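You operate a simulated robot arm through the tools that you are given. There is no shell and no other tool.

You run a simulated robot arm. Do the job below in one go: nothing can be reset, and whatever is moved stays where it is left.

JOB
Fold both open sacks shut and clip them.
Fine: the grey clip goes on the flake sack, the orange clip on the other; flap down before each clip.

It is judged by the outcome, as a careful person would: the job done as asked, and still so three seconds after it is handed in. It fails if anything else is knocked over, pushed out of place, dropped, spilled or broken. Flat cloth is picked up by pressing the open fingertips on it (5 to 10 N) and closing them slowly along it; thin cloth reads only 2 to 8 mm in the jaws.

ROBOT AND FRAMES
A 7-joint arm with a two-finger parallel gripper, fixed in place. Base frame: the origin is on the floor under the middle of its stand, x ahead of it, y to its left, z up. Readings come in m, rad, newtons and seconds.
It reaches about 1.372 m from its shoulder. Its first joint turns from -2.601 to 2.601 rad. Payload 3.43 kg.
Tool frame: the origin (TCP) lies between the finger pads and is the grasp point; the fingertips stand 0.03 m ahead of it; z points along the fingers, y is the line along which they close. The gripper opens to 0.094 m. The fingers are 0.028 m wide and 0.01 m thick; the gripper's body (0.05 by 0.096 m) begins 0.055 m behind the TCP.
Orientation is that of the tool frame in the base frame, as [roll, pitch, yaw] about the fixed x, y, z axes, in that order (R = Rz(yaw) Ry(pitch) Rx(roll)). With the fingers straight down and closing along the base's y, the tool's x points along the base's -x, its y along +y and its z along -z.

CONTROLS
- The arm moves only by the tool arm_command. Its argument "motion" is a list of rows, each a list of 3 entries, a list of its own where there are three numbers: the shift along the base's x, y, z in m, then the turn, a rotation vector about the base's x, y, z in rad, then the finger opening in m, from 0 to 0.094. In form: [[[x, y, z], [ax, ay, az], claw], ...]. A call has 1 to 20 rows; each row shifts and turns the commanded pose from where the row before left it. A row lasts 0.2 s, in which the tool goes at most 0.05 m and 0.15 rad; a call with a longer step from one row to the next is refused whole, and so is a gripper value outside its range. Where a pose cannot be reached the arm comes as near as it can. A force on the tool above 40 N (or 10 N above the force at the start of the call, whichever is more), or a blocked arm, ends the call early, and 0.2 s more pass. The fingers move at their own pace (about 0.045 m/s each) and stop on an object; they squeeze with about 26 N. The grip force told is the motor's: it shows also when the fingers shut on nothing. Time passes only in rows, and 0.2 s behind the last, so rows that do not move let the fingers close. It gives the time, the measured TCP pose, the force on the tool (base axes), the opening and the grip force at its end, in the units of the frame above (readings bear some noise), with the torque about the TCP (base axes, N m) and any sound that the robot's microphone picked up.
- Cameras (640 x 400 px; columns grow to the right, rows downward): "scene" is fixed at [0.0513, -0.6502, 1.6272]; the picture's right is [0.56, -0.83, 0.00], its down [-0.55, -0.37, -0.75] and it looks along [0.62, 0.42, -0.67] (base axes); focal length 359 px, centre (320, 200). "wrist" rides on the gripper at [0.076, 0.014, -0.102] in the tool frame; the picture's right is [-0.18, 0.98, 0.00], its down [-0.75, -0.14, -0.64] and it looks along [-0.63, -0.12, 0.77] (tool axes); focal length 243 px, centre (320, 200). There is no depth. A picture from a camera that has moved, and an enlarged one, comes with that camera's place and axes in the base frame and with its lens.
- capture(camera): a new picture of that camera. It takes no simulated time.
- zoom(camera, box): a new picture of the part [left, top, right, bottom] of that camera's present view, enlarged. It takes no simulated time.
- hand_in(): hands the job in; it is judged then, once.

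Nothing tells you positions but the pictures and the camera data. Unless the task says otherwise, let go and move clear before handing in.

The tools are called after "Emit:" by a JSON object that holds its "method" and its "body". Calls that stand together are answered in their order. arm_command: Moves the arm, as the interface text tells. Its arguments: {"type":"object","properties":{"motion":{"type":"array","items":{"type":"array"}}},"required":["motion"]} The other tools are called the same way: capture (camera) takes a picture; zoom (camera, box) takes an enlarged picture of a part of a camera's view; hand_in () hands the job in.

At the start:

```text
t: 0.0
ee_pos: [0.9705, -0.1877, 1.1644]
tcp_rot: [3.14, 0.0, 3.141]
contact_force: [-0.3, -0.2, 0.3]
wrist_torque: [-0.03, 0.04, 0.0]
width: 0.0939
grasp_force: 0.0
```

scene: 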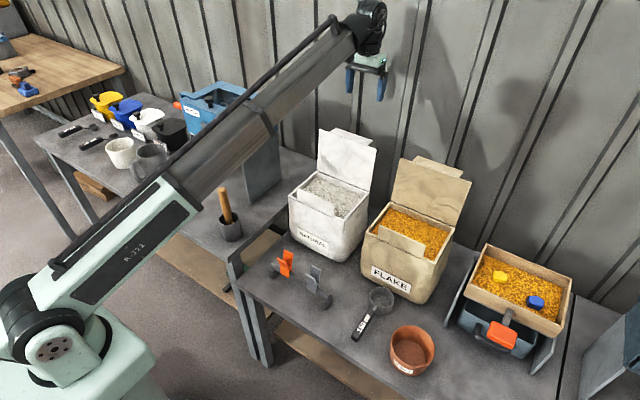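
wrist: 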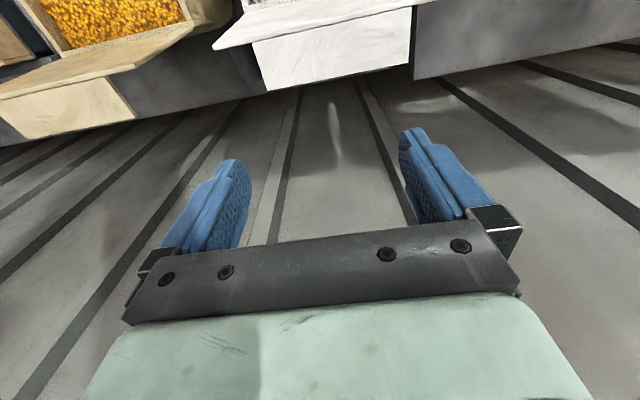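

I see two open sacks (a white "NATURAL" one and a tan "FLAKE" one) with their flaps standing up, and the orange and grey clips in front of them on the table. I'll look closer before moving anything.

Emit:
{"method": "zoom", "body": {"camera": "scene", "box": [240, 120, 480, 270]}}

Emit:
{"method": "zoom", "body": {"camera": "scene", "box": [250, 230, 410, 330]}}

Emit:
{"method": "zoom", "body": {"camera": "scene", "box": [430, 220, 640, 351]}}

```text
2.67 times, centred on (360, 195) of scene
camera zoom: at [0.0513, -0.6502, 1.6272], right [0.56, -0.83, 0.0], down [-0.55, -0.37, -0.75], along [0.62, 0.42, -0.67], focal length 956 px, centre (213, 213)
```

zoom: 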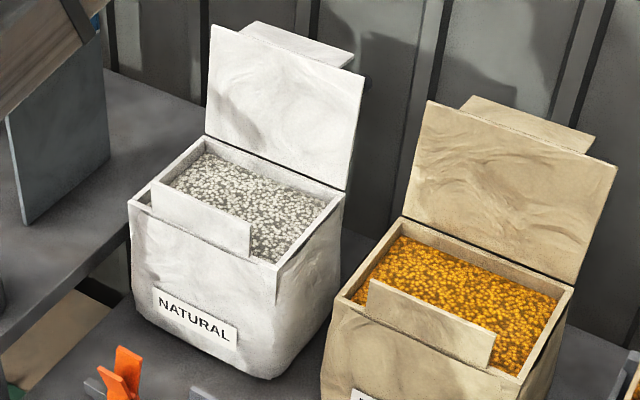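

```text
4.00 times, centred on (330, 280) of scene
camera zoom: at [0.0513, -0.6502, 1.6272], right [0.56, -0.83, 0.0], down [-0.55, -0.37, -0.75], along [0.62, 0.42, -0.67], focal length 1434 px, centre (280, -120)
```

zoom: 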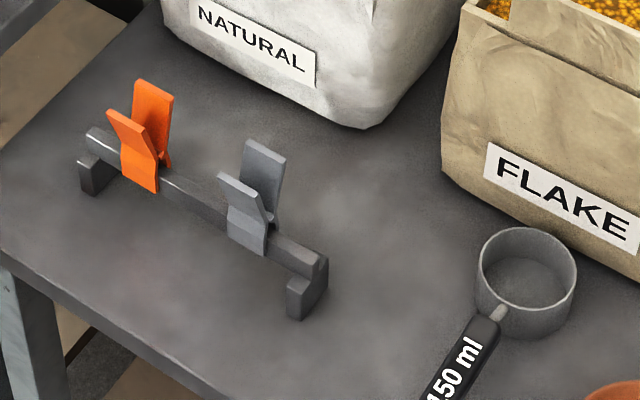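

```text
3.05 times, centred on (535, 286) of scene
camera zoom: at [0.0513, -0.6502, 1.6272], right [0.56, -0.83, 0.0], down [-0.55, -0.37, -0.75], along [0.62, 0.42, -0.67], focal length 1093 px, centre (-335, -61)
```

zoom: 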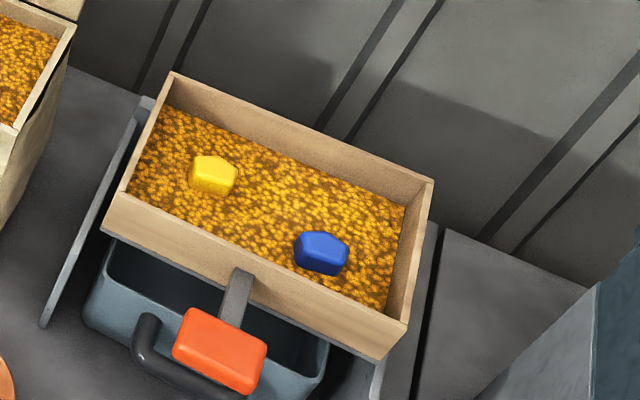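

The white sack's flap stands almost upright (hinge near x 0.90, z 0.855, flap top near z 1.02), its end bent backwards, and there is an upright lip at the front rim near x 0.74. The clips sit on a small rail in front of it. I'll draw the arm back over free space to get a wrist view of the sacks and clips.

Emit:
{"method": "arm_command", "body": {"motion": [[[-0.04, 0, 0.01], [0, 0, 0], 0.094], [[-0.04, 0, 0.01], [0, 0, 0], 0.094], [[-0.04, 0, 0.01], [0, 0, 0], 0.094], [[-0.04, 0, 0.01], [0, 0, 0], 0.094], [[-0.04, 0, 0.01], [0, 0, 0], 0.094], [[-0.04, 0, 0], [0, 0, 0], 0.094], [[-0.04, 0, 0], [0, 0, 0], 0.094], [[-0.04, 0, 0], [0, 0, 0], 0.094], [[-0.04, 0, 0], [0, 0, 0], 0.094], [[-0.04, 0, 0], [0, 0, 0], 0.094]]}}

```text
t: 0.7
ee_pos: [0.8788, -0.1888, 1.1867]
tcp_rot: [-3.138, 0.012, 3.137]
contact_force: [8.2, -2.7, -13.7]
wrist_torque: [-0.01, -0.16, 0.03]
width: 0.0941
grasp_force: 0.1
stopped in row 3: the force on the tool passed its limit at 60 N (the readings are from after the stop); the commanded pose is now the measured one
```

The call stopped on a high force reading after about 9 cm. I'll look at what happened.

Emit:
{"method": "capture", "body": {"camera": "scene"}}

Emit:
{"method": "capture", "body": {"camera": "wrist"}}

```text
taken
```

scene: 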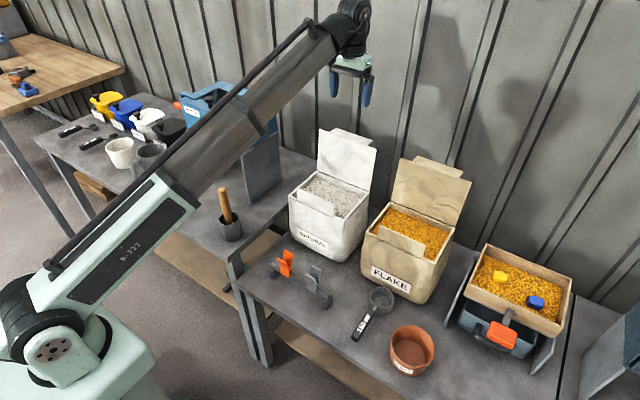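

```text
taken
camera wrist: at [0.8005, -0.1744, 1.288], right [0.19, 0.98, 0.0], down [0.75, -0.14, 0.65], along [0.64, -0.12, -0.76], focal length 243 px, centre (320, 200)
```

wrist: 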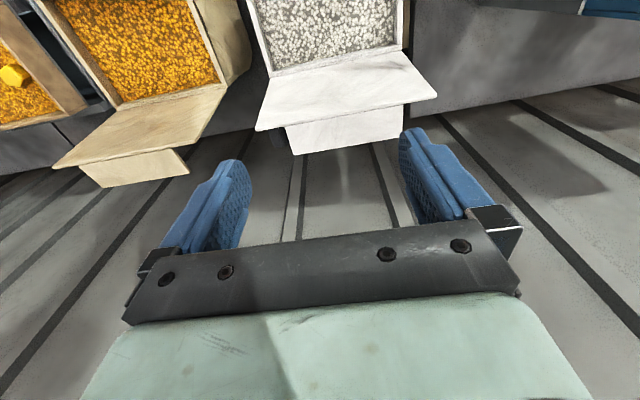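

Nothing was touched; the flaps are still standing as before, so the reading seems to come from the sudden start. I'll go on with smaller, gentler steps.

Emit:
{"method": "arm_command", "body": {"motion": [[[-0.005, 0, 0], [0, 0, 0], 0.094], [[-0.01, 0, 0], [0, 0, 0], 0.094], [[-0.015, 0, 0], [0, 0, 0], 0.094], [[-0.02, 0, 0], [0, 0, 0], 0.094], [[-0.02, 0, 0], [0, 0, 0], 0.094], [[-0.02, 0, 0], [0, 0, 0], 0.094], [[-0.02, 0, 0], [0, 0, 0], 0.094], [[-0.02, 0, 0], [0, 0, 0], 0.094], [[-0.02, 0, 0], [0, 0, 0], 0.094], [[-0.02, 0, 0], [0, 0, 0], 0.094], [[-0.02, 0, 0], [0, 0, 0], 0.094], [[-0.02, 0, 0], [0, 0, 0], 0.094], [[-0.02, 0, 0], [0, 0, 0], 0.094], [[-0.015, 0, 0], [0, 0, 0], 0.094], [[-0.01, 0, 0], [0, 0, 0], 0.094], [[-0.005, 0, 0], [0, 0, 0], 0.094]]}}

```text
t: 1.3
ee_pos: [0.8676, -0.1902, 1.187]
tcp_rot: [-3.138, 0.018, 3.132]
contact_force: [8.0, -2.0, -13.9]
wrist_torque: [-0.06, -0.12, 0.04]
width: 0.094
grasp_force: 0.1
stopped in row 2: the force on the tool passed its limit at 44 N (the readings are from after the stop); the commanded pose is now the measured one
```

The force stays on at rest, so something really is resisting this motion. I'll look closely at the wrist area.

Emit:
{"method": "zoom", "body": {"camera": "scene", "box": [280, 0, 440, 120]}}

Emit:
{"method": "zoom", "body": {"camera": "scene", "box": [0, 100, 320, 400]}}

```text
3.33 times, centred on (360, 60) of scene
camera zoom: at [0.0513, -0.6502, 1.6272], right [0.56, -0.83, 0.0], down [-0.55, -0.37, -0.75], along [0.62, 0.42, -0.67], focal length 1195 px, centre (187, 667)
```

zoom: 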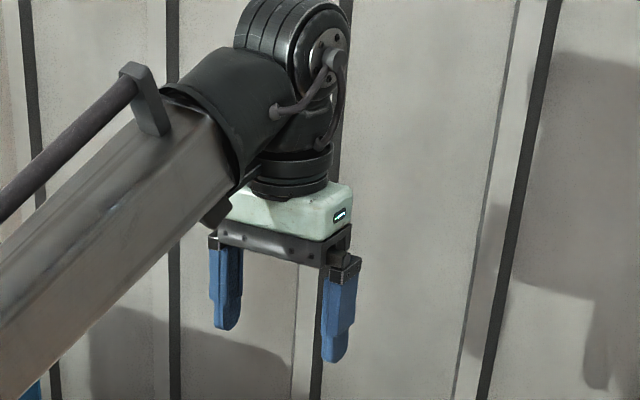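

```text
1.33 times, centred on (160, 250) of scene
camera zoom: at [0.0513, -0.6502, 1.6272], right [0.56, -0.83, 0.0], down [-0.55, -0.37, -0.75], along [0.62, 0.42, -0.67], focal length 478 px, centre (533, 133)
```

zoom: 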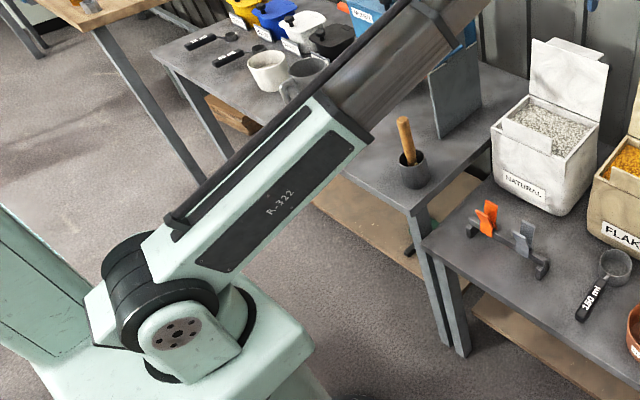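

The force comes from the gripper touching the forearm when it is pulled back this high, so I must keep it lower when it is close in. From both views, the table is about z 0.64, the sack rims z 0.855, the white sack's centre y ≈ -0.17 and the flake sack's y ≈ -0.464. I'll back out to x ≈ 0.985, centre behind the white flap and check.

Emit:
{"method": "arm_command", "body": {"motion": [[[0.005, 0.0, 0], [0.003, 0.018, 0.009], 0.094], [[0.015, 0.002, 0], [0, 0, 0], 0.094], [[0.02, 0.003, 0], [0, 0, 0], 0.094], [[0.02, 0.003, 0], [0, 0, 0], 0.094], [[0.02, 0.003, -0.01], [0, 0, 0], 0.094], [[0.02, 0.003, -0.015], [0, 0, 0], 0.094], [[0.01, 0.003, -0.015], [0, 0, 0], 0.094], [[0.006, 0.003, -0.01], [0, 0, 0], 0.094], [[0, 0, 0], [0, 0, 0], 0.094]]}}

```text
t: 1.6
ee_pos: [0.8707, -0.1899, 1.187]
tcp_rot: [-3.138, 0.017, 3.133]
contact_force: [7.5, -1.2, -14.0]
wrist_torque: [-0.04, -0.11, -0.01]
width: 0.0941
grasp_force: 0.1
stopped in row 1: the force on the tool passed its limit at 50 N (the readings are from after the stop); the commanded pose is now the measured one
```

The straightening turn pressed on the same contact, so I'll move away from it first, forward and down, without any turn.

Emit:
{"method": "arm_command", "body": {"motion": [[[0.004, 0.0, -0.004], [0, 0, 0], 0.094], [[0.008, 0.0, -0.006], [0, 0, 0], 0.094], [[0.012, 0.0, -0.006], [0, 0, 0], 0.094], [[0.015, 0.0, -0.005], [0, 0, 0], 0.094], [[0.015, 0.0, -0.004], [0, 0, 0], 0.094], [[0.01, 0.0, 0], [0, 0, 0], 0.094]]}}

```text
t: 3.0
ee_pos: [0.9356, -0.1883, 1.1613]
tcp_rot: [-3.137, 0.014, 3.135]
contact_force: [-0.9, -0.6, 0.4]
wrist_torque: [0.05, -0.01, 0.0]
width: 0.0939
grasp_force: 0.1
```

Free of contact again. I'll carry on to behind the white flap, levelling the tool.

Emit:
{"method": "arm_command", "body": {"motion": [[[0.008, 0.003, -0.004], [0.001, 0.004, 0.002], 0.094], [[0.012, 0.004, -0.006], [0.001, 0.004, 0.002], 0.094], [[0.012, 0.004, -0.006], [0.001, 0.003, 0.002], 0.094], [[0.012, 0.004, -0.006], [0.001, 0.003, 0.001], 0.094], [[0.008, 0.003, -0.004], [0, 0, 0], 0.094], [[0, 0, 0], [0, 0, 0], 0.094]]}}

Emit:
{"method": "capture", "body": {"camera": "wrist"}}

Emit:
{"method": "zoom", "body": {"camera": "scene", "box": [280, 0, 480, 200]}}

```text
t: 4.5
ee_pos: [0.9861, -0.171, 1.1354]
tcp_rot: [3.142, 0.001, 3.14]
contact_force: [-0.3, -0.2, -0.5]
wrist_torque: [0.03, -0.01, 0.0]
width: 0.0939
grasp_force: 0.0
```

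```text
taken
camera wrist: at [0.9103, -0.1569, 1.2378], right [0.18, 0.98, 0.0], down [0.75, -0.14, 0.64], along [0.63, -0.12, -0.77], focal length 243 px, centre (320, 200)
```

wrist: 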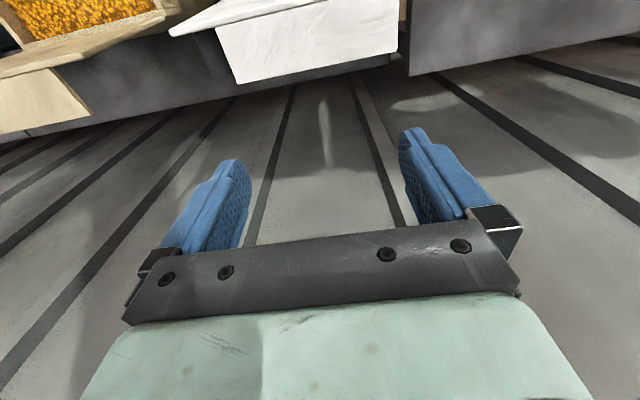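

```text
2.00 times, centred on (380, 100) of scene
camera zoom: at [0.0513, -0.6502, 1.6272], right [0.56, -0.83, 0.0], down [-0.55, -0.37, -0.75], along [0.62, 0.42, -0.67], focal length 717 px, centre (200, 400)
```

zoom: 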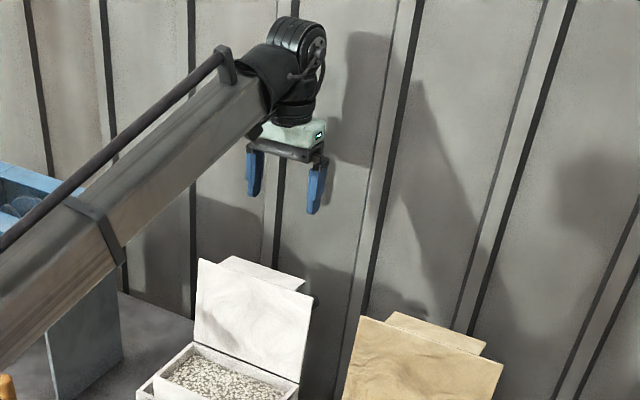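

The flap's back edge is at x ≈ 0.957 and the finger fronts are at 0.972, so there is clearance to go down behind it. I'll descend to fingertips at about z 0.96.

Emit:
{"method": "arm_command", "body": {"motion": [[[0.002, 0, -0.008], [0, 0, 0], 0.08], [[0.002, 0, -0.015], [0, 0, 0], 0.08], [[0, 0, -0.02], [0, 0, 0], 0.08], [[0, 0, -0.02], [0, 0, 0], 0.08], [[0, 0, -0.02], [0, 0, 0], 0.08], [[0, 0, -0.02], [0, 0, 0], 0.08], [[0, 0, -0.02], [0, 0, 0], 0.08], [[0, 0, -0.014], [0, 0, 0], 0.08], [[0, 0, -0.008], [0, 0, 0], 0.08], [[0, 0, 0], [0, 0, 0], 0.08]]}}

Emit:
{"method": "zoom", "body": {"camera": "scene", "box": [240, 50, 480, 250]}}

Emit:
{"method": "capture", "body": {"camera": "wrist"}}

```text
t: 6.7
ee_pos: [0.9907, -0.1711, 0.9905]
tcp_rot: [3.14, -0.001, 3.141]
contact_force: [0.2, -0.2, 0.2]
wrist_torque: [-0.01, -0.01, -0.01]
width: 0.08
grasp_force: 0.0
```

```text
2.00 times, centred on (360, 150) of scene
camera zoom: at [0.0513, -0.6502, 1.6272], right [0.56, -0.83, 0.0], down [-0.55, -0.37, -0.75], along [0.62, 0.42, -0.67], focal length 717 px, centre (240, 300)
```

zoom: 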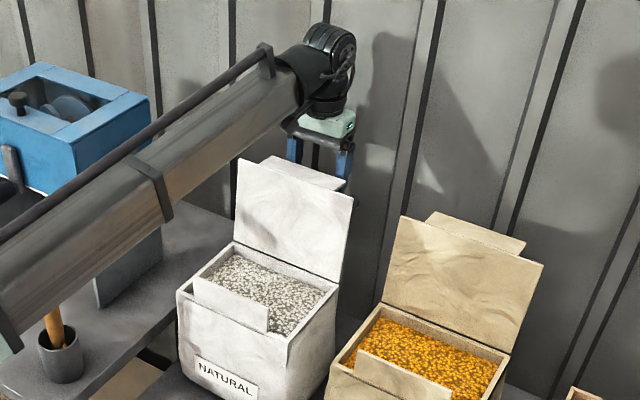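

```text
taken
camera wrist: at [0.9139, -0.1569, 1.0934], right [0.18, 0.98, 0.0], down [0.75, -0.14, 0.64], along [0.63, -0.12, -0.77], focal length 243 px, centre (320, 200)
```

wrist: 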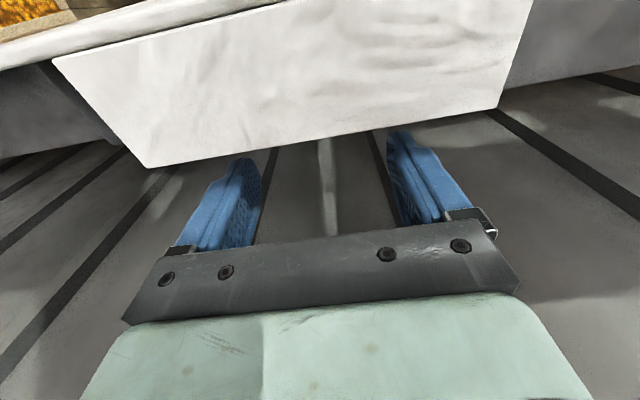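

In position behind the white flap with no contact. I'll push it forward slowly and watch how it moves.

Emit:
{"method": "arm_command", "body": {"motion": [[[-0.005, 0, 0], [0, 0, 0], 0.08], [[-0.008, 0, 0], [0, 0, 0], 0.08], [[-0.008, 0, 0], [0, 0, 0], 0.08], [[-0.008, 0, 0], [0, 0, 0], 0.08], [[-0.008, 0, 0], [0, 0, 0], 0.08], [[-0.008, 0, 0], [0, 0, 0], 0.08], [[-0.008, 0, 0], [0, 0, 0], 0.08], [[-0.007, 0, 0], [0, 0, 0], 0.08]]}}

Emit:
{"method": "zoom", "body": {"camera": "scene", "box": [240, 100, 480, 250]}}

Emit:
{"method": "capture", "body": {"camera": "wrist"}}

```text
t: 8.4
ee_pos: [0.9303, -0.172, 0.9899]
tcp_rot: [3.141, -0.002, 3.141]
contact_force: [-0.1, 0.5, 0.1]
wrist_torque: [0.01, -0.01, 0.02]
width: 0.0798
grasp_force: 0.1
```

```text
2.67 times, centred on (360, 175) of scene
camera zoom: at [0.0513, -0.6502, 1.6272], right [0.56, -0.83, 0.0], down [-0.55, -0.37, -0.75], along [0.62, 0.42, -0.67], focal length 956 px, centre (213, 267)
```

zoom: 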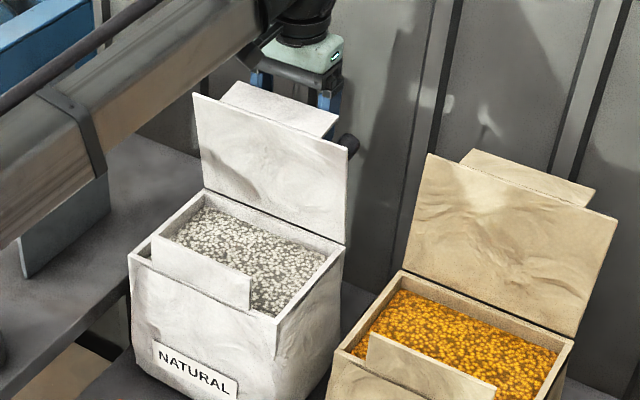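

```text
taken
camera wrist: at [0.8537, -0.1571, 1.0927], right [0.18, 0.98, 0.0], down [0.75, -0.14, 0.64], along [0.63, -0.12, -0.77], focal length 243 px, centre (320, 200)
```

wrist: 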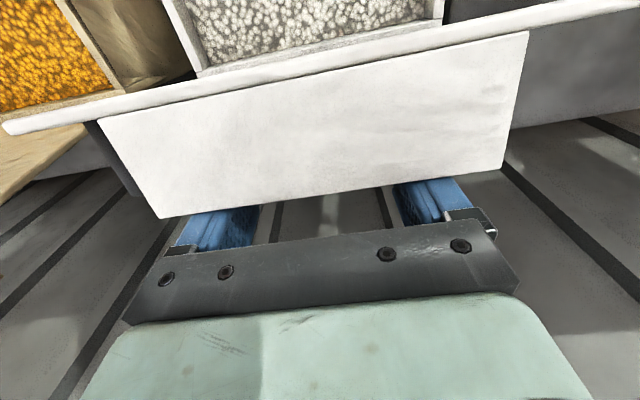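

The flap is pivoting forward easily with almost no force. I'll continue pushing.

Emit:
{"method": "arm_command", "body": {"motion": [[[-0.008, 0, 0], [0, 0, 0], 0.08], [[-0.008, 0, 0], [0, 0, 0], 0.08], [[-0.008, 0, 0], [0, 0, 0], 0.08], [[-0.008, 0, 0], [0, 0, 0], 0.08], [[-0.008, 0, 0], [0, 0, 0], 0.08], [[-0.008, 0, 0], [0, 0, 0], 0.08], [[-0.008, 0, 0], [0, 0, 0], 0.08], [[-0.008, 0, 0], [0, 0, 0], 0.08], [[-0.006, 0, 0], [0, 0, 0], 0.08]]}}

Emit:
{"method": "zoom", "body": {"camera": "scene", "box": [240, 100, 480, 250]}}

Emit:
{"method": "capture", "body": {"camera": "wrist"}}

```text
t: 10.4
ee_pos: [0.8599, -0.1712, 0.9906]
tcp_rot: [3.141, -0.001, 3.142]
contact_force: [1.1, -0.2, 0.3]
wrist_torque: [0.01, 0.03, -0.01]
width: 0.0802
grasp_force: 0.1
```

```text
2.67 times, centred on (360, 175) of scene
camera zoom: at [0.0513, -0.6502, 1.6272], right [0.56, -0.83, 0.0], down [-0.55, -0.37, -0.75], along [0.62, 0.42, -0.67], focal length 956 px, centre (213, 267)
```

zoom: 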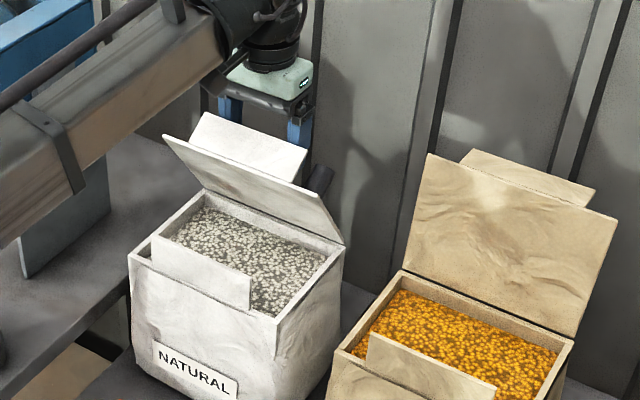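

```text
taken
camera wrist: at [0.7839, -0.1571, 1.0935], right [0.18, 0.98, 0.0], down [0.75, -0.14, 0.64], along [0.63, -0.12, -0.77], focal length 243 px, centre (320, 200)
```

wrist: 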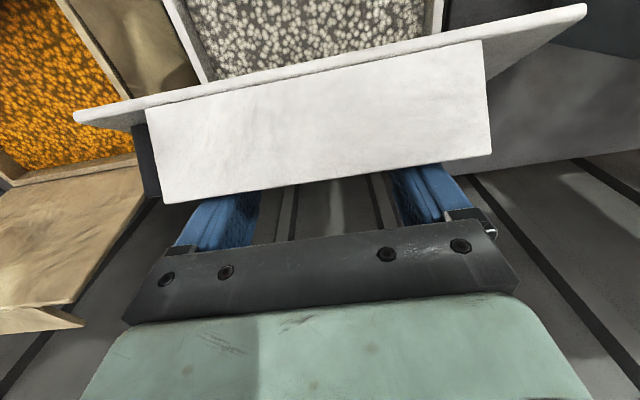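

About 45° closed now. I'll continue forward and down along the fold.

Emit:
{"method": "arm_command", "body": {"motion": [[[-0.008, 0, -0.002], [0, 0, 0], 0.08], [[-0.008, 0, -0.004], [0, 0, 0], 0.08], [[-0.008, 0, -0.005], [0, 0, 0], 0.08], [[-0.008, 0, -0.005], [0, 0, 0], 0.08], [[-0.008, 0, -0.006], [0, 0, 0], 0.08], [[-0.008, 0, -0.006], [0, 0, 0], 0.08], [[-0.007, 0, -0.006], [0, 0, 0], 0.08]]}}

Emit:
{"method": "zoom", "body": {"camera": "scene", "box": [240, 100, 480, 250]}}

Emit:
{"method": "capture", "body": {"camera": "wrist"}}

```text
t: 12.1
ee_pos: [0.8051, -0.1707, 0.9576]
tcp_rot: [3.139, -0.001, 3.141]
contact_force: [0.9, 0.1, 0.2]
wrist_torque: [0.02, 0.0, 0.02]
width: 0.0803
grasp_force: 0.1
```

```text
2.67 times, centred on (360, 175) of scene
camera zoom: at [0.0513, -0.6502, 1.6272], right [0.56, -0.83, 0.0], down [-0.55, -0.37, -0.75], along [0.62, 0.42, -0.67], focal length 956 px, centre (213, 267)
```

zoom: 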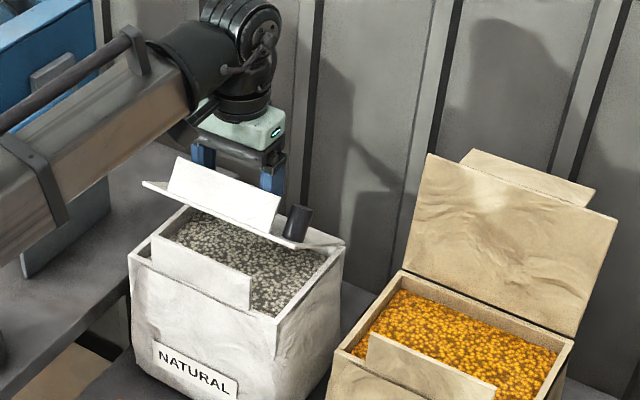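

```text
taken
camera wrist: at [0.7288, -0.1565, 1.0592], right [0.18, 0.98, 0.0], down [0.75, -0.14, 0.64], along [0.63, -0.12, -0.77], focal length 243 px, centre (320, 200)
```

wrist: 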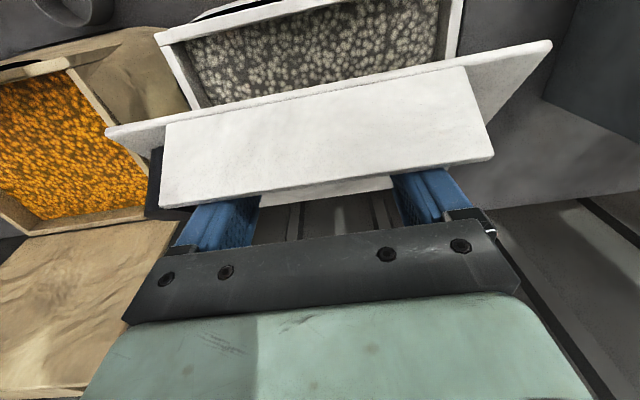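

A dark cylinder has come into view on the back of the flap, beside the bent end. I'll look at it closely before going on.

Emit:
{"method": "zoom", "body": {"camera": "scene", "box": [310, 150, 390, 200]}}

Emit:
{"method": "zoom", "body": {"camera": "wrist", "box": [60, 80, 320, 242]}}

Emit:
{"method": "zoom", "body": {"camera": "scene", "box": [390, 140, 490, 203]}}

```text
8.00 times, centred on (350, 175) of scene
camera zoom: at [0.0513, -0.6502, 1.6272], right [0.56, -0.83, 0.0], down [-0.55, -0.37, -0.75], along [0.62, 0.42, -0.67], focal length 2869 px, centre (80, 400)
```

zoom: 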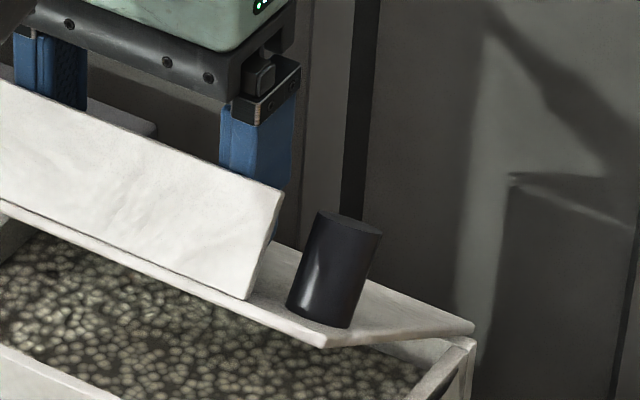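

```text
2.46 times, centred on (190, 161) of wrist
camera zoom: at [0.7288, -0.1565, 1.0592], right [0.18, 0.98, 0.0], down [0.75, -0.14, 0.64], along [0.63, -0.12, -0.77], focal length 597 px, centre (640, 296)
```

zoom: 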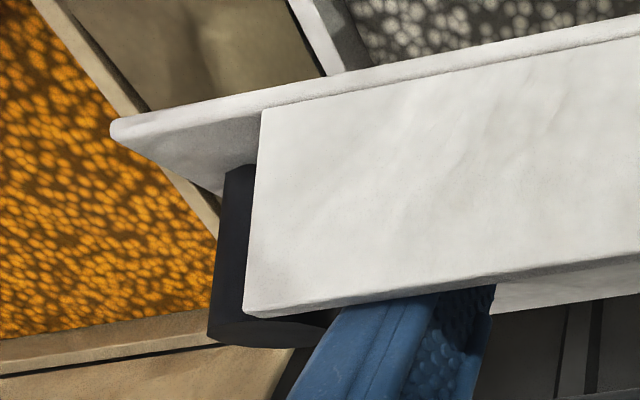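

```text
6.35 times, centred on (440, 172) of scene
camera zoom: at [0.0513, -0.6502, 1.6272], right [0.56, -0.83, 0.0], down [-0.55, -0.37, -0.75], along [0.62, 0.42, -0.67], focal length 2277 px, centre (-442, 381)
```

zoom: 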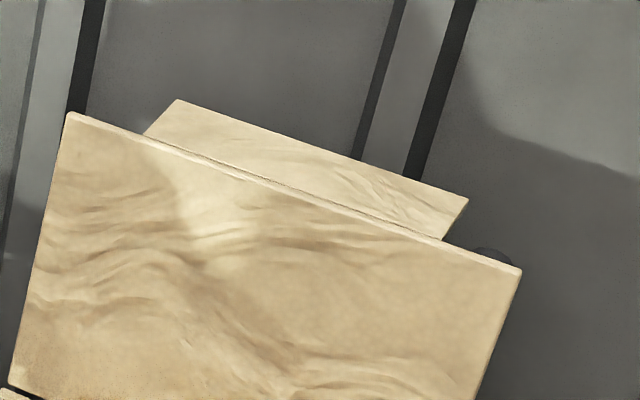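

The cylinder is a peg fixed to the flap, and the tan flap has one too, so it is part of the sack. I'll finish folding the white flap by going forward and down until it lies on the rim.

Emit:
{"method": "arm_command", "body": {"motion": [[[-0.004, 0, -0.008], [0, 0, 0], 0.08], [[-0.004, 0, -0.008], [0, 0, 0], 0.08], [[-0.004, 0, -0.008], [0, 0, 0], 0.08], [[-0.004, 0, -0.008], [0, 0, 0], 0.08], [[-0.002, 0, -0.008], [0, 0, 0], 0.08], [[0, 0, -0.008], [0, 0, 0], 0.08]]}}

Emit:
{"method": "zoom", "body": {"camera": "scene", "box": [240, 100, 480, 250]}}

Emit:
{"method": "capture", "body": {"camera": "wrist"}}

```text
t: 13.4
ee_pos: [0.7879, -0.1727, 0.9077]
tcp_rot: [-3.141, -0.003, 3.141]
contact_force: [0.6, 0.2, -0.1]
wrist_torque: [0.01, 0.01, 0.0]
width: 0.0801
grasp_force: 0.0
```

```text
2.67 times, centred on (360, 175) of scene
camera zoom: at [0.0513, -0.6502, 1.6272], right [0.56, -0.83, 0.0], down [-0.55, -0.37, -0.75], along [0.62, 0.42, -0.67], focal length 956 px, centre (213, 267)
```

zoom: 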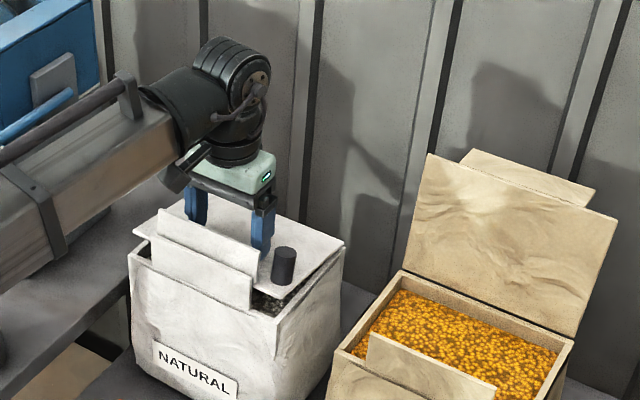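

```text
taken
camera wrist: at [0.7119, -0.1571, 1.0107], right [0.18, 0.98, 0.0], down [0.75, -0.14, 0.64], along [0.63, -0.12, -0.77], focal length 243 px, centre (320, 200)
```

wrist: 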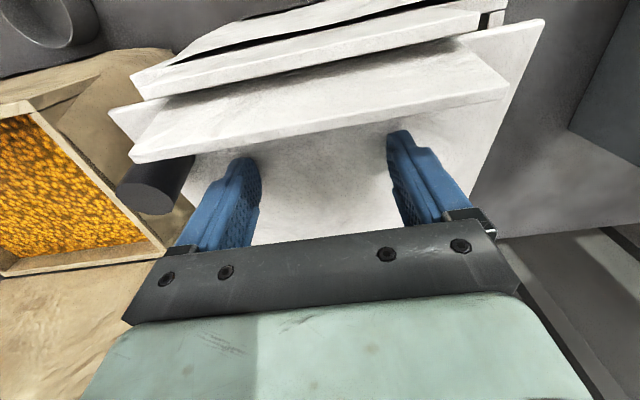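

Almost down; the bent end now stands up just behind the front lip. I'll press the last bit gently.

Emit:
{"method": "arm_command", "body": {"motion": [[[0, 0, -0.005], [0, 0, 0], 0.08], [[0, 0, -0.005], [0, 0, 0], 0.08], [[0, 0, -0.004], [0, 0, 0], 0.08], [[0, 0, -0.003], [0, 0, 0], 0.08], [[0, 0, 0], [0, 0, 0], 0.08]]}}

Emit:
{"method": "zoom", "body": {"camera": "scene", "box": [270, 150, 390, 225]}}

Emit:
{"method": "capture", "body": {"camera": "wrist"}}

```text
t: 14.7
ee_pos: [0.7867, -0.1709, 0.891]
tcp_rot: [-3.141, 0.001, 3.141]
contact_force: [-0.5, 0.2, -0.3]
wrist_torque: [0.0, -0.03, -0.02]
width: 0.0802
grasp_force: 0.0
```

```text
5.33 times, centred on (330, 188) of scene
camera zoom: at [0.0513, -0.6502, 1.6272], right [0.56, -0.83, 0.0], down [-0.55, -0.37, -0.75], along [0.62, 0.42, -0.67], focal length 1913 px, centre (267, 267)
```

zoom: 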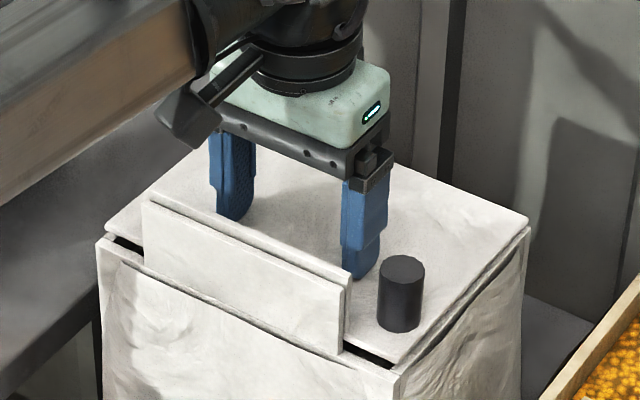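

```text
taken
camera wrist: at [0.711, -0.1575, 0.9933], right [0.18, 0.98, 0.0], down [0.75, -0.14, 0.64], along [0.63, -0.12, -0.77], focal length 243 px, centre (320, 200)
```

wrist: 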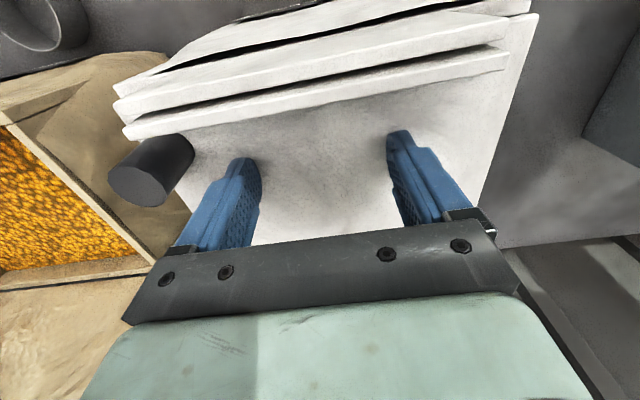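

The flap is lying on the sack. I'll press another few millimetres to be sure it is fully down, then lift off to see whether it stays.

Emit:
{"method": "arm_command", "body": {"motion": [[[0, 0, -0.003], [0, 0, 0], 0.08], [[0, 0, -0.003], [0, 0, 0], 0.08], [[0, 0, 0], [0, 0, 0], 0.08]]}}

Emit:
{"method": "zoom", "body": {"camera": "scene", "box": [270, 150, 390, 225]}}

```text
t: 15.4
ee_pos: [0.7877, -0.1725, 0.8875]
tcp_rot: [3.142, 0.001, 3.141]
contact_force: [1.0, -2.8, 21.7]
wrist_torque: [-0.08, -0.32, 0.06]
width: 0.0801
grasp_force: 0.3
```

```text
5.33 times, centred on (330, 188) of scene
camera zoom: at [0.0513, -0.6502, 1.6272], right [0.56, -0.83, 0.0], down [-0.55, -0.37, -0.75], along [0.62, 0.42, -0.67], focal length 1913 px, centre (267, 267)
```

zoom: 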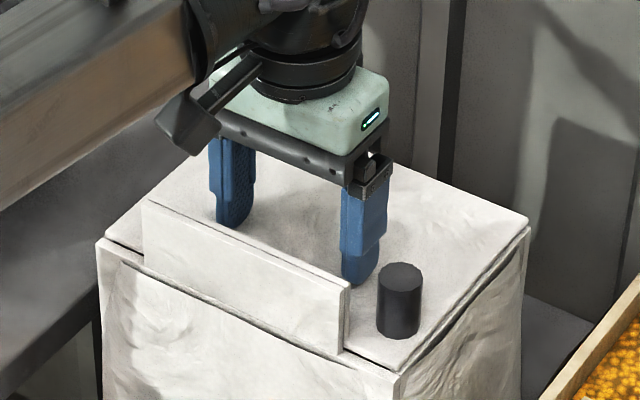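

It is firmly down now (22 N), with the bent end right against the lip. I'll lift straight up and check that it stays.

Emit:
{"method": "arm_command", "body": {"motion": [[[0, 0, 0.005], [0, 0, 0], 0.08], [[0.002, 0, 0.01], [0, 0, 0], 0.08], [[0.002, 0, 0.015], [0, 0, 0], 0.08], [[0.004, 0, 0.015], [0, 0, 0], 0.08], [[0.005, 0, 0.015], [0, 0, 0], 0.08], [[0.005, 0, 0.015], [0, 0, 0], 0.08], [[0.005, 0, 0.01], [0, 0, 0], 0.08], [[0, 0, 0], [0, 0, 0], 0.08]]}}

Emit:
{"method": "zoom", "body": {"camera": "scene", "box": [270, 150, 390, 225]}}

Emit:
{"method": "capture", "body": {"camera": "wrist"}}

```text
t: 17.2
ee_pos: [0.8105, -0.1709, 0.9711]
tcp_rot: [3.14, -0.001, -3.141]
contact_force: [-0.2, 0.0, 0.0]
wrist_torque: [-0.03, -0.01, 0.01]
width: 0.0801
grasp_force: 0.2
```

```text
5.33 times, centred on (330, 188) of scene
camera zoom: at [0.0513, -0.6502, 1.6272], right [0.56, -0.83, 0.0], down [-0.55, -0.37, -0.75], along [0.62, 0.42, -0.67], focal length 1913 px, centre (267, 267)
```

zoom: 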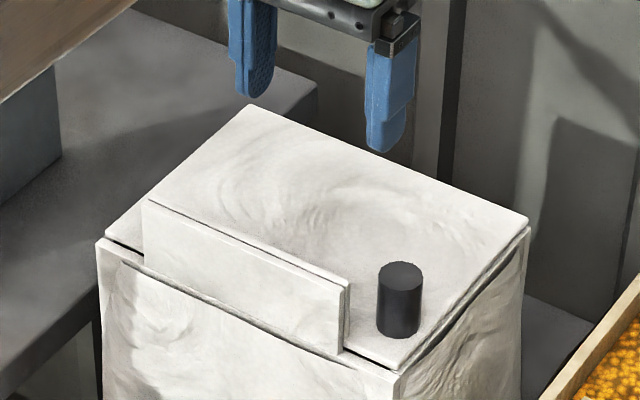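

```text
taken
camera wrist: at [0.7337, -0.1571, 1.0738], right [0.18, 0.98, 0.0], down [0.75, -0.14, 0.64], along [0.63, -0.12, -0.77], focal length 243 px, centre (320, 200)
```

wrist: 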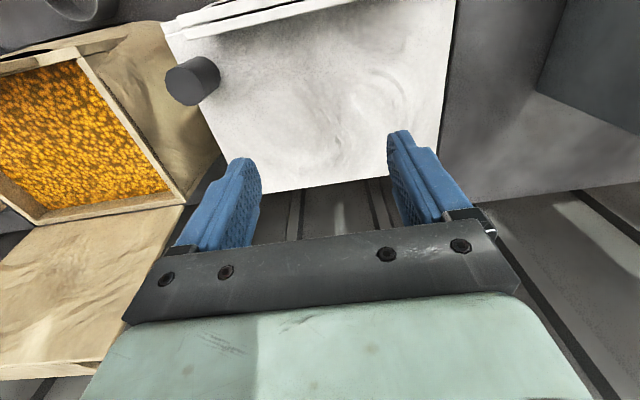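

The white flap stays shut. Next is the flake sack's flap: I'll rise, go round behind it (centre y ≈ -0.457) and check before descending.

Emit:
{"method": "arm_command", "body": {"motion": [[[0.006, 0, 0.006], [0, 0, 0], 0.08], [[0.012, 0, 0.012], [0, 0, 0], 0.08], [[0.018, 0, 0.015], [0, 0, 0], 0.08], [[0.02, 0, 0.015], [0, 0, 0], 0.08], [[0.02, 0, 0.015], [0, 0, 0], 0.08], [[0.02, 0, 0.015], [0, 0, 0], 0.08], [[0.02, 0, 0.015], [0, 0, 0], 0.08], [[0.02, 0, 0.012], [0, 0, 0], 0.08], [[0.02, 0, 0.012], [0, 0, 0], 0.08], [[0.015, 0, 0.01], [0, 0, 0], 0.08], [[0.01, 0, 0.003], [0, 0, 0], 0.08], [[0, 0, 0], [0, 0, 0], 0.08]]}}

Emit:
{"method": "arm_command", "body": {"motion": [[[0, -0.006, 0], [0, 0, 0], 0.08], [[0, -0.012, 0], [0, 0, 0], 0.08], [[0, -0.018, 0], [0, 0, 0], 0.08], [[0, -0.02, 0], [0, 0, 0], 0.08], [[0, -0.02, 0], [0, 0, 0], 0.08], [[0, -0.02, 0], [0, 0, 0], 0.08], [[0, -0.02, 0], [0, 0, 0], 0.08], [[0, -0.02, 0], [0, 0, 0], 0.08], [[0, -0.02, 0], [0, 0, 0], 0.08], [[0, -0.02, 0], [0, 0, 0], 0.08], [[0, -0.02, 0], [0, 0, 0], 0.08], [[0, -0.02, 0], [0, 0, 0], 0.08], [[0, -0.02, 0], [0, 0, 0], 0.08], [[0, -0.02, 0], [0, 0, 0], 0.08], [[0, -0.015, 0], [0, 0, 0], 0.08], [[0, -0.01, 0], [0, 0, 0], 0.08], [[0, -0.005, 0], [0, 0, 0], 0.08], [[0, 0, 0], [0, 0, 0], 0.08]]}}

Emit:
{"method": "capture", "body": {"camera": "wrist"}}

Emit:
{"method": "capture", "body": {"camera": "scene"}}

```text
t: 19.9
ee_pos: [0.9922, -0.1717, 1.1022]
tcp_rot: [-3.141, -0.002, -3.14]
contact_force: [0.3, -0.2, 0.3]
wrist_torque: [0.01, -0.01, -0.07]
width: 0.0801
grasp_force: 0.0
```

```text
t: 23.6
ee_pos: [0.9913, -0.4576, 1.1013]
tcp_rot: [-3.141, -0.003, -3.141]
contact_force: [0.1, 0.0, -0.1]
wrist_torque: [-0.05, -0.02, 0.0]
width: 0.08
grasp_force: 0.0
```

```text
taken
camera wrist: at [0.9155, -0.4442, 1.203], right [0.18, 0.98, 0.0], down [0.75, -0.14, 0.64], along [0.63, -0.12, -0.77], focal length 243 px, centre (320, 200)
```

wrist: 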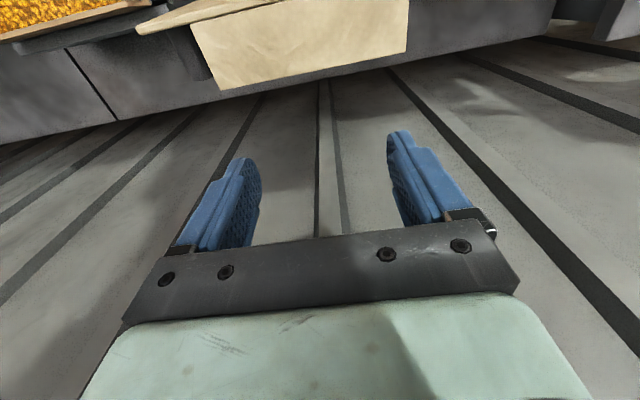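

```text
taken
```

scene: 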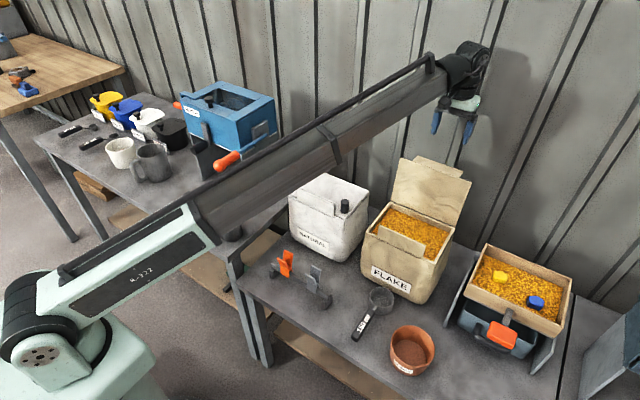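

The tan flap's centre is at y ≈ -0.459, lined up with the gripper, and the white flap is still shut. I'll descend behind the tan flap and push it over the same way.

Emit:
{"method": "arm_command", "body": {"motion": [[[0, 0, -0.008], [0, 0, 0], 0.08], [[0, 0, -0.015], [0, 0, 0], 0.08], [[0, 0, -0.018], [0, 0, 0], 0.08], [[0, 0, -0.018], [0, 0, 0], 0.08], [[0, 0, -0.018], [0, 0, 0], 0.08], [[0, 0, -0.016], [0, 0, 0], 0.08], [[0, 0, -0.012], [0, 0, 0], 0.08], [[0, 0, -0.006], [0, 0, 0], 0.08], [[0, 0, 0], [0, 0, 0], 0.08]]}}

Emit:
{"method": "arm_command", "body": {"motion": [[[-0.005, 0, 0], [0, 0, 0], 0.08], [[-0.008, 0, 0], [0, 0, 0], 0.08], [[-0.008, 0, 0], [0, 0, 0], 0.08], [[-0.008, 0, 0], [0, 0, 0], 0.08], [[-0.008, 0, 0], [0, 0, 0], 0.08], [[-0.008, 0, 0], [0, 0, 0], 0.08], [[-0.008, 0, 0], [0, 0, 0], 0.08], [[-0.008, 0, 0], [0, 0, 0], 0.08], [[-0.008, 0, 0], [0, 0, 0], 0.08], [[-0.008, 0, 0], [0, 0, 0], 0.08], [[-0.008, 0, 0], [0, 0, 0], 0.08], [[-0.008, 0, 0], [0, 0, 0], 0.08], [[-0.008, 0, 0], [0, 0, 0], 0.08], [[-0.008, 0, 0], [0, 0, 0], 0.08], [[-0.008, 0, 0], [0, 0, 0], 0.08], [[-0.008, 0, 0], [0, 0, 0], 0.08], [[-0.006, 0, 0], [0, 0, 0], 0.08], [[0, 0, 0], [0, 0, 0], 0.08]]}}

Emit:
{"method": "capture", "body": {"camera": "wrist"}}

Emit:
{"method": "zoom", "body": {"camera": "scene", "box": [280, 120, 520, 270]}}

```text
t: 25.6
ee_pos: [0.9912, -0.458, 0.9888]
tcp_rot: [3.141, 0.001, -3.141]
contact_force: [-0.5, 0.1, -0.6]
wrist_torque: [0.03, 0.0, 0.0]
width: 0.08
grasp_force: 0.0
```

```text
t: 29.4
ee_pos: [0.8603, -0.4584, 0.9901]
tcp_rot: [3.141, -0.002, -3.141]
contact_force: [-0.4, 0.1, 0.6]
wrist_torque: [0.01, -0.04, 0.0]
width: 0.0797
grasp_force: 0.0
```

```text
taken
camera wrist: at [0.7841, -0.4437, 1.0918], right [0.18, 0.98, 0.0], down [0.75, -0.14, 0.64], along [0.63, -0.12, -0.77], focal length 243 px, centre (320, 200)
```

wrist: 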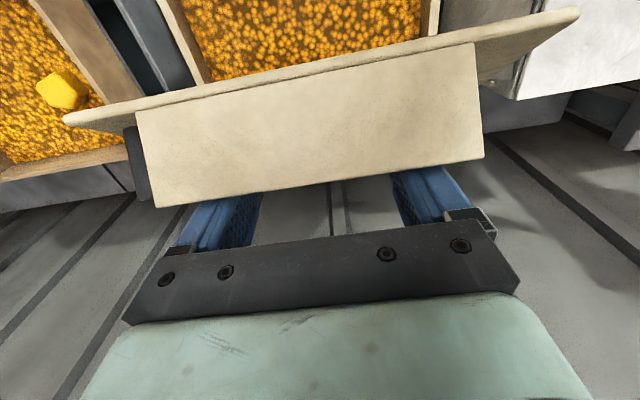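

```text
2.67 times, centred on (400, 195) of scene
camera zoom: at [0.0513, -0.6502, 1.6272], right [0.56, -0.83, 0.0], down [-0.55, -0.37, -0.75], along [0.62, 0.42, -0.67], focal length 956 px, centre (107, 213)
```

zoom: 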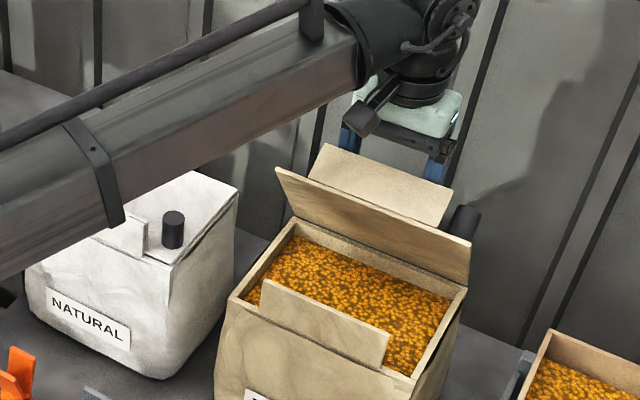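

Same behaviour as the first flap. I'll continue the fold forward and down.

Emit:
{"method": "arm_command", "body": {"motion": [[[-0.008, 0, -0.002], [0, 0, 0], 0.08], [[-0.008, 0, -0.004], [0, 0, 0], 0.08], [[-0.008, 0, -0.005], [0, 0, 0], 0.08], [[-0.008, 0, -0.005], [0, 0, 0], 0.08], [[-0.008, 0, -0.006], [0, 0, 0], 0.08], [[-0.008, 0, -0.006], [0, 0, 0], 0.08], [[-0.007, 0, -0.006], [0, 0, 0], 0.08], [[-0.004, 0, -0.008], [0, 0, 0], 0.08], [[-0.004, 0, -0.008], [0, 0, 0], 0.08], [[-0.004, 0, -0.008], [0, 0, 0], 0.08], [[-0.004, 0, -0.008], [0, 0, 0], 0.08], [[-0.002, 0, -0.008], [0, 0, 0], 0.08], [[0, 0, -0.008], [0, 0, 0], 0.08], [[0, 0, 0], [0, 0, 0], 0.08]]}}

Emit:
{"method": "zoom", "body": {"camera": "scene", "box": [340, 170, 500, 270]}}

Emit:
{"method": "capture", "body": {"camera": "wrist"}}

```text
t: 32.5
ee_pos: [0.7884, -0.4568, 0.9063]
tcp_rot: [-3.141, 0.0, -3.142]
contact_force: [0.1, -0.4, 0.6]
wrist_torque: [0.02, 0.01, 0.04]
width: 0.0801
grasp_force: 0.1
```

```text
4.00 times, centred on (420, 220) of scene
camera zoom: at [0.0513, -0.6502, 1.6272], right [0.56, -0.83, 0.0], down [-0.55, -0.37, -0.75], along [0.62, 0.42, -0.67], focal length 1434 px, centre (-80, 120)
```

zoom: 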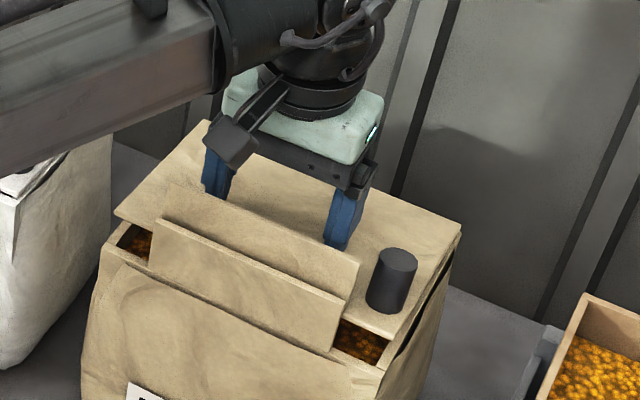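

```text
taken
camera wrist: at [0.7109, -0.4427, 1.0095], right [0.18, 0.98, 0.0], down [0.75, -0.14, 0.64], along [0.63, -0.12, -0.77], focal length 243 px, centre (320, 200)
```

wrist: 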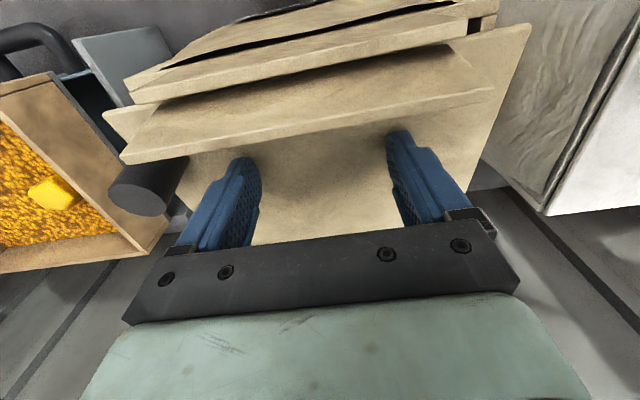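

Nearly down. I'll press the last part until it is firmly on the rim, then lift.

Emit:
{"method": "arm_command", "body": {"motion": [[[0, 0, -0.005], [0, 0, 0], 0.08], [[0, 0, -0.005], [0, 0, 0], 0.08], [[0, 0, -0.004], [0, 0, 0], 0.08], [[0, 0, -0.003], [0, 0, 0], 0.08], [[0, 0, -0.003], [0, 0, 0], 0.08], [[0, 0, -0.002], [0, 0, 0], 0.08], [[0, 0, 0], [0, 0, 0], 0.08]]}}

Emit:
{"method": "zoom", "body": {"camera": "scene", "box": [340, 170, 500, 270]}}

```text
t: 34.0
ee_pos: [0.7884, -0.4562, 0.8864]
tcp_rot: [-3.14, 0.0, 3.141]
contact_force: [1.4, 1.9, 15.9]
wrist_torque: [-0.11, -0.25, -0.07]
width: 0.0799
grasp_force: 0.0
```

```text
4.00 times, centred on (420, 220) of scene
camera zoom: at [0.0513, -0.6502, 1.6272], right [0.56, -0.83, 0.0], down [-0.55, -0.37, -0.75], along [0.62, 0.42, -0.67], focal length 1434 px, centre (-80, 120)
```

zoom: 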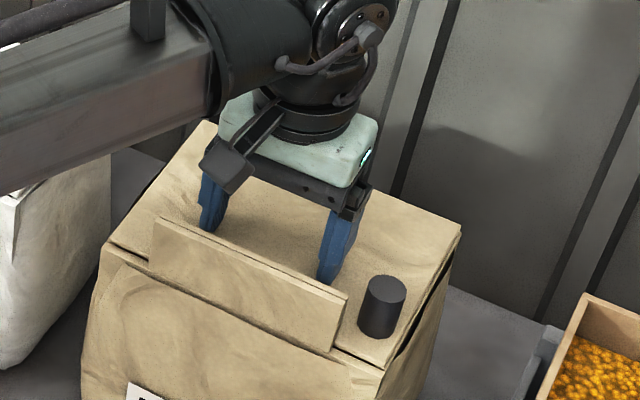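

Firmly down. I'll lift off, verify it stays, and look closely at the clips.

Emit:
{"method": "arm_command", "body": {"motion": [[[0, 0, 0.005], [0, 0, 0], 0.08], [[0.002, 0, 0.01], [0, 0, 0], 0.08], [[0.002, 0, 0.015], [0, 0, 0], 0.08], [[0.002, 0, 0.018], [0, 0, 0], 0.08], [[0.002, 0, 0.018], [0, 0, 0], 0.08], [[0, 0, 0.018], [0, 0, 0], 0.08], [[0, 0, 0.018], [0, 0, 0], 0.08], [[0, 0, 0.01], [0, 0, 0], 0.08], [[0, 0, 0], [0, 0, 0], 0.08]]}}

Emit:
{"method": "zoom", "body": {"camera": "scene", "box": [280, 150, 480, 275]}}

Emit:
{"method": "zoom", "body": {"camera": "scene", "box": [262, 240, 342, 315]}}

Emit:
{"method": "capture", "body": {"camera": "wrist"}}

```text
t: 36.0
ee_pos: [0.795, -0.4564, 0.9976]
tcp_rot: [3.139, -0.002, 3.142]
contact_force: [0.0, -0.5, -0.6]
wrist_torque: [0.0, 0.01, -0.01]
width: 0.08
grasp_force: 0.0
```

```text
3.20 times, centred on (380, 212) of scene
camera zoom: at [0.0513, -0.6502, 1.6272], right [0.56, -0.83, 0.0], down [-0.55, -0.37, -0.75], along [0.62, 0.42, -0.67], focal length 1148 px, centre (128, 160)
```

zoom: 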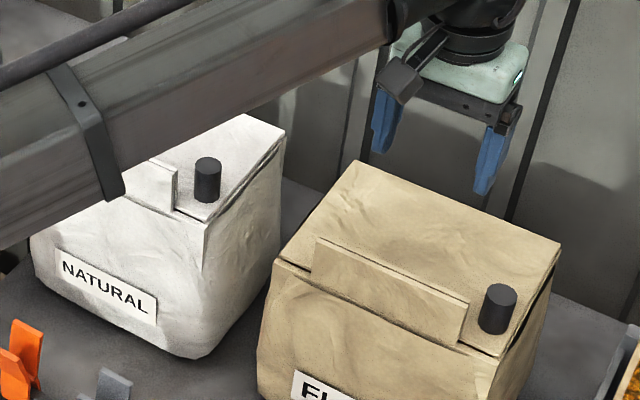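

```text
5.33 times, centred on (302, 278) of scene
camera zoom: at [0.0513, -0.6502, 1.6272], right [0.56, -0.83, 0.0], down [-0.55, -0.37, -0.75], along [0.62, 0.42, -0.67], focal length 1913 px, centre (416, -213)
```

zoom: 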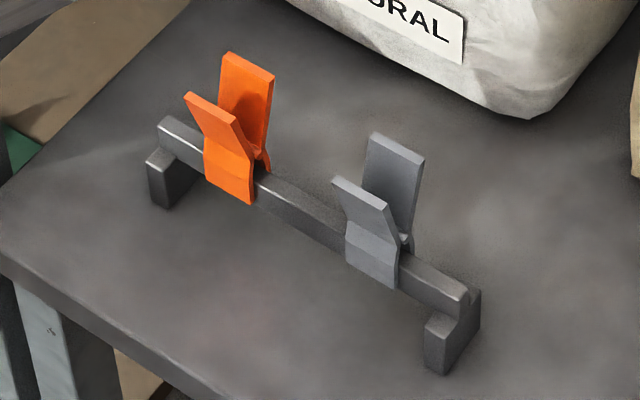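

```text
taken
camera wrist: at [0.7193, -0.4426, 1.1], right [0.18, 0.98, 0.0], down [0.75, -0.14, 0.64], along [0.63, -0.12, -0.77], focal length 243 px, centre (320, 200)
```

wrist: 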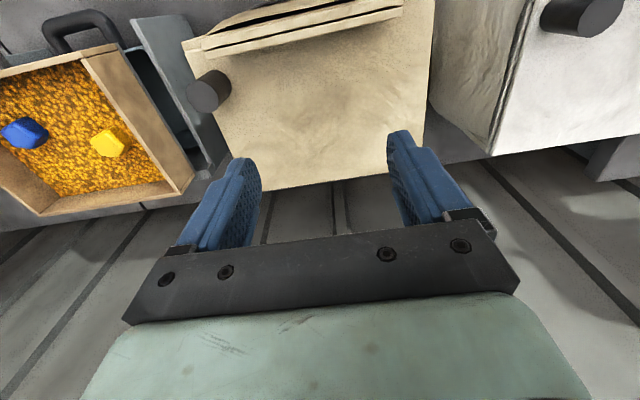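

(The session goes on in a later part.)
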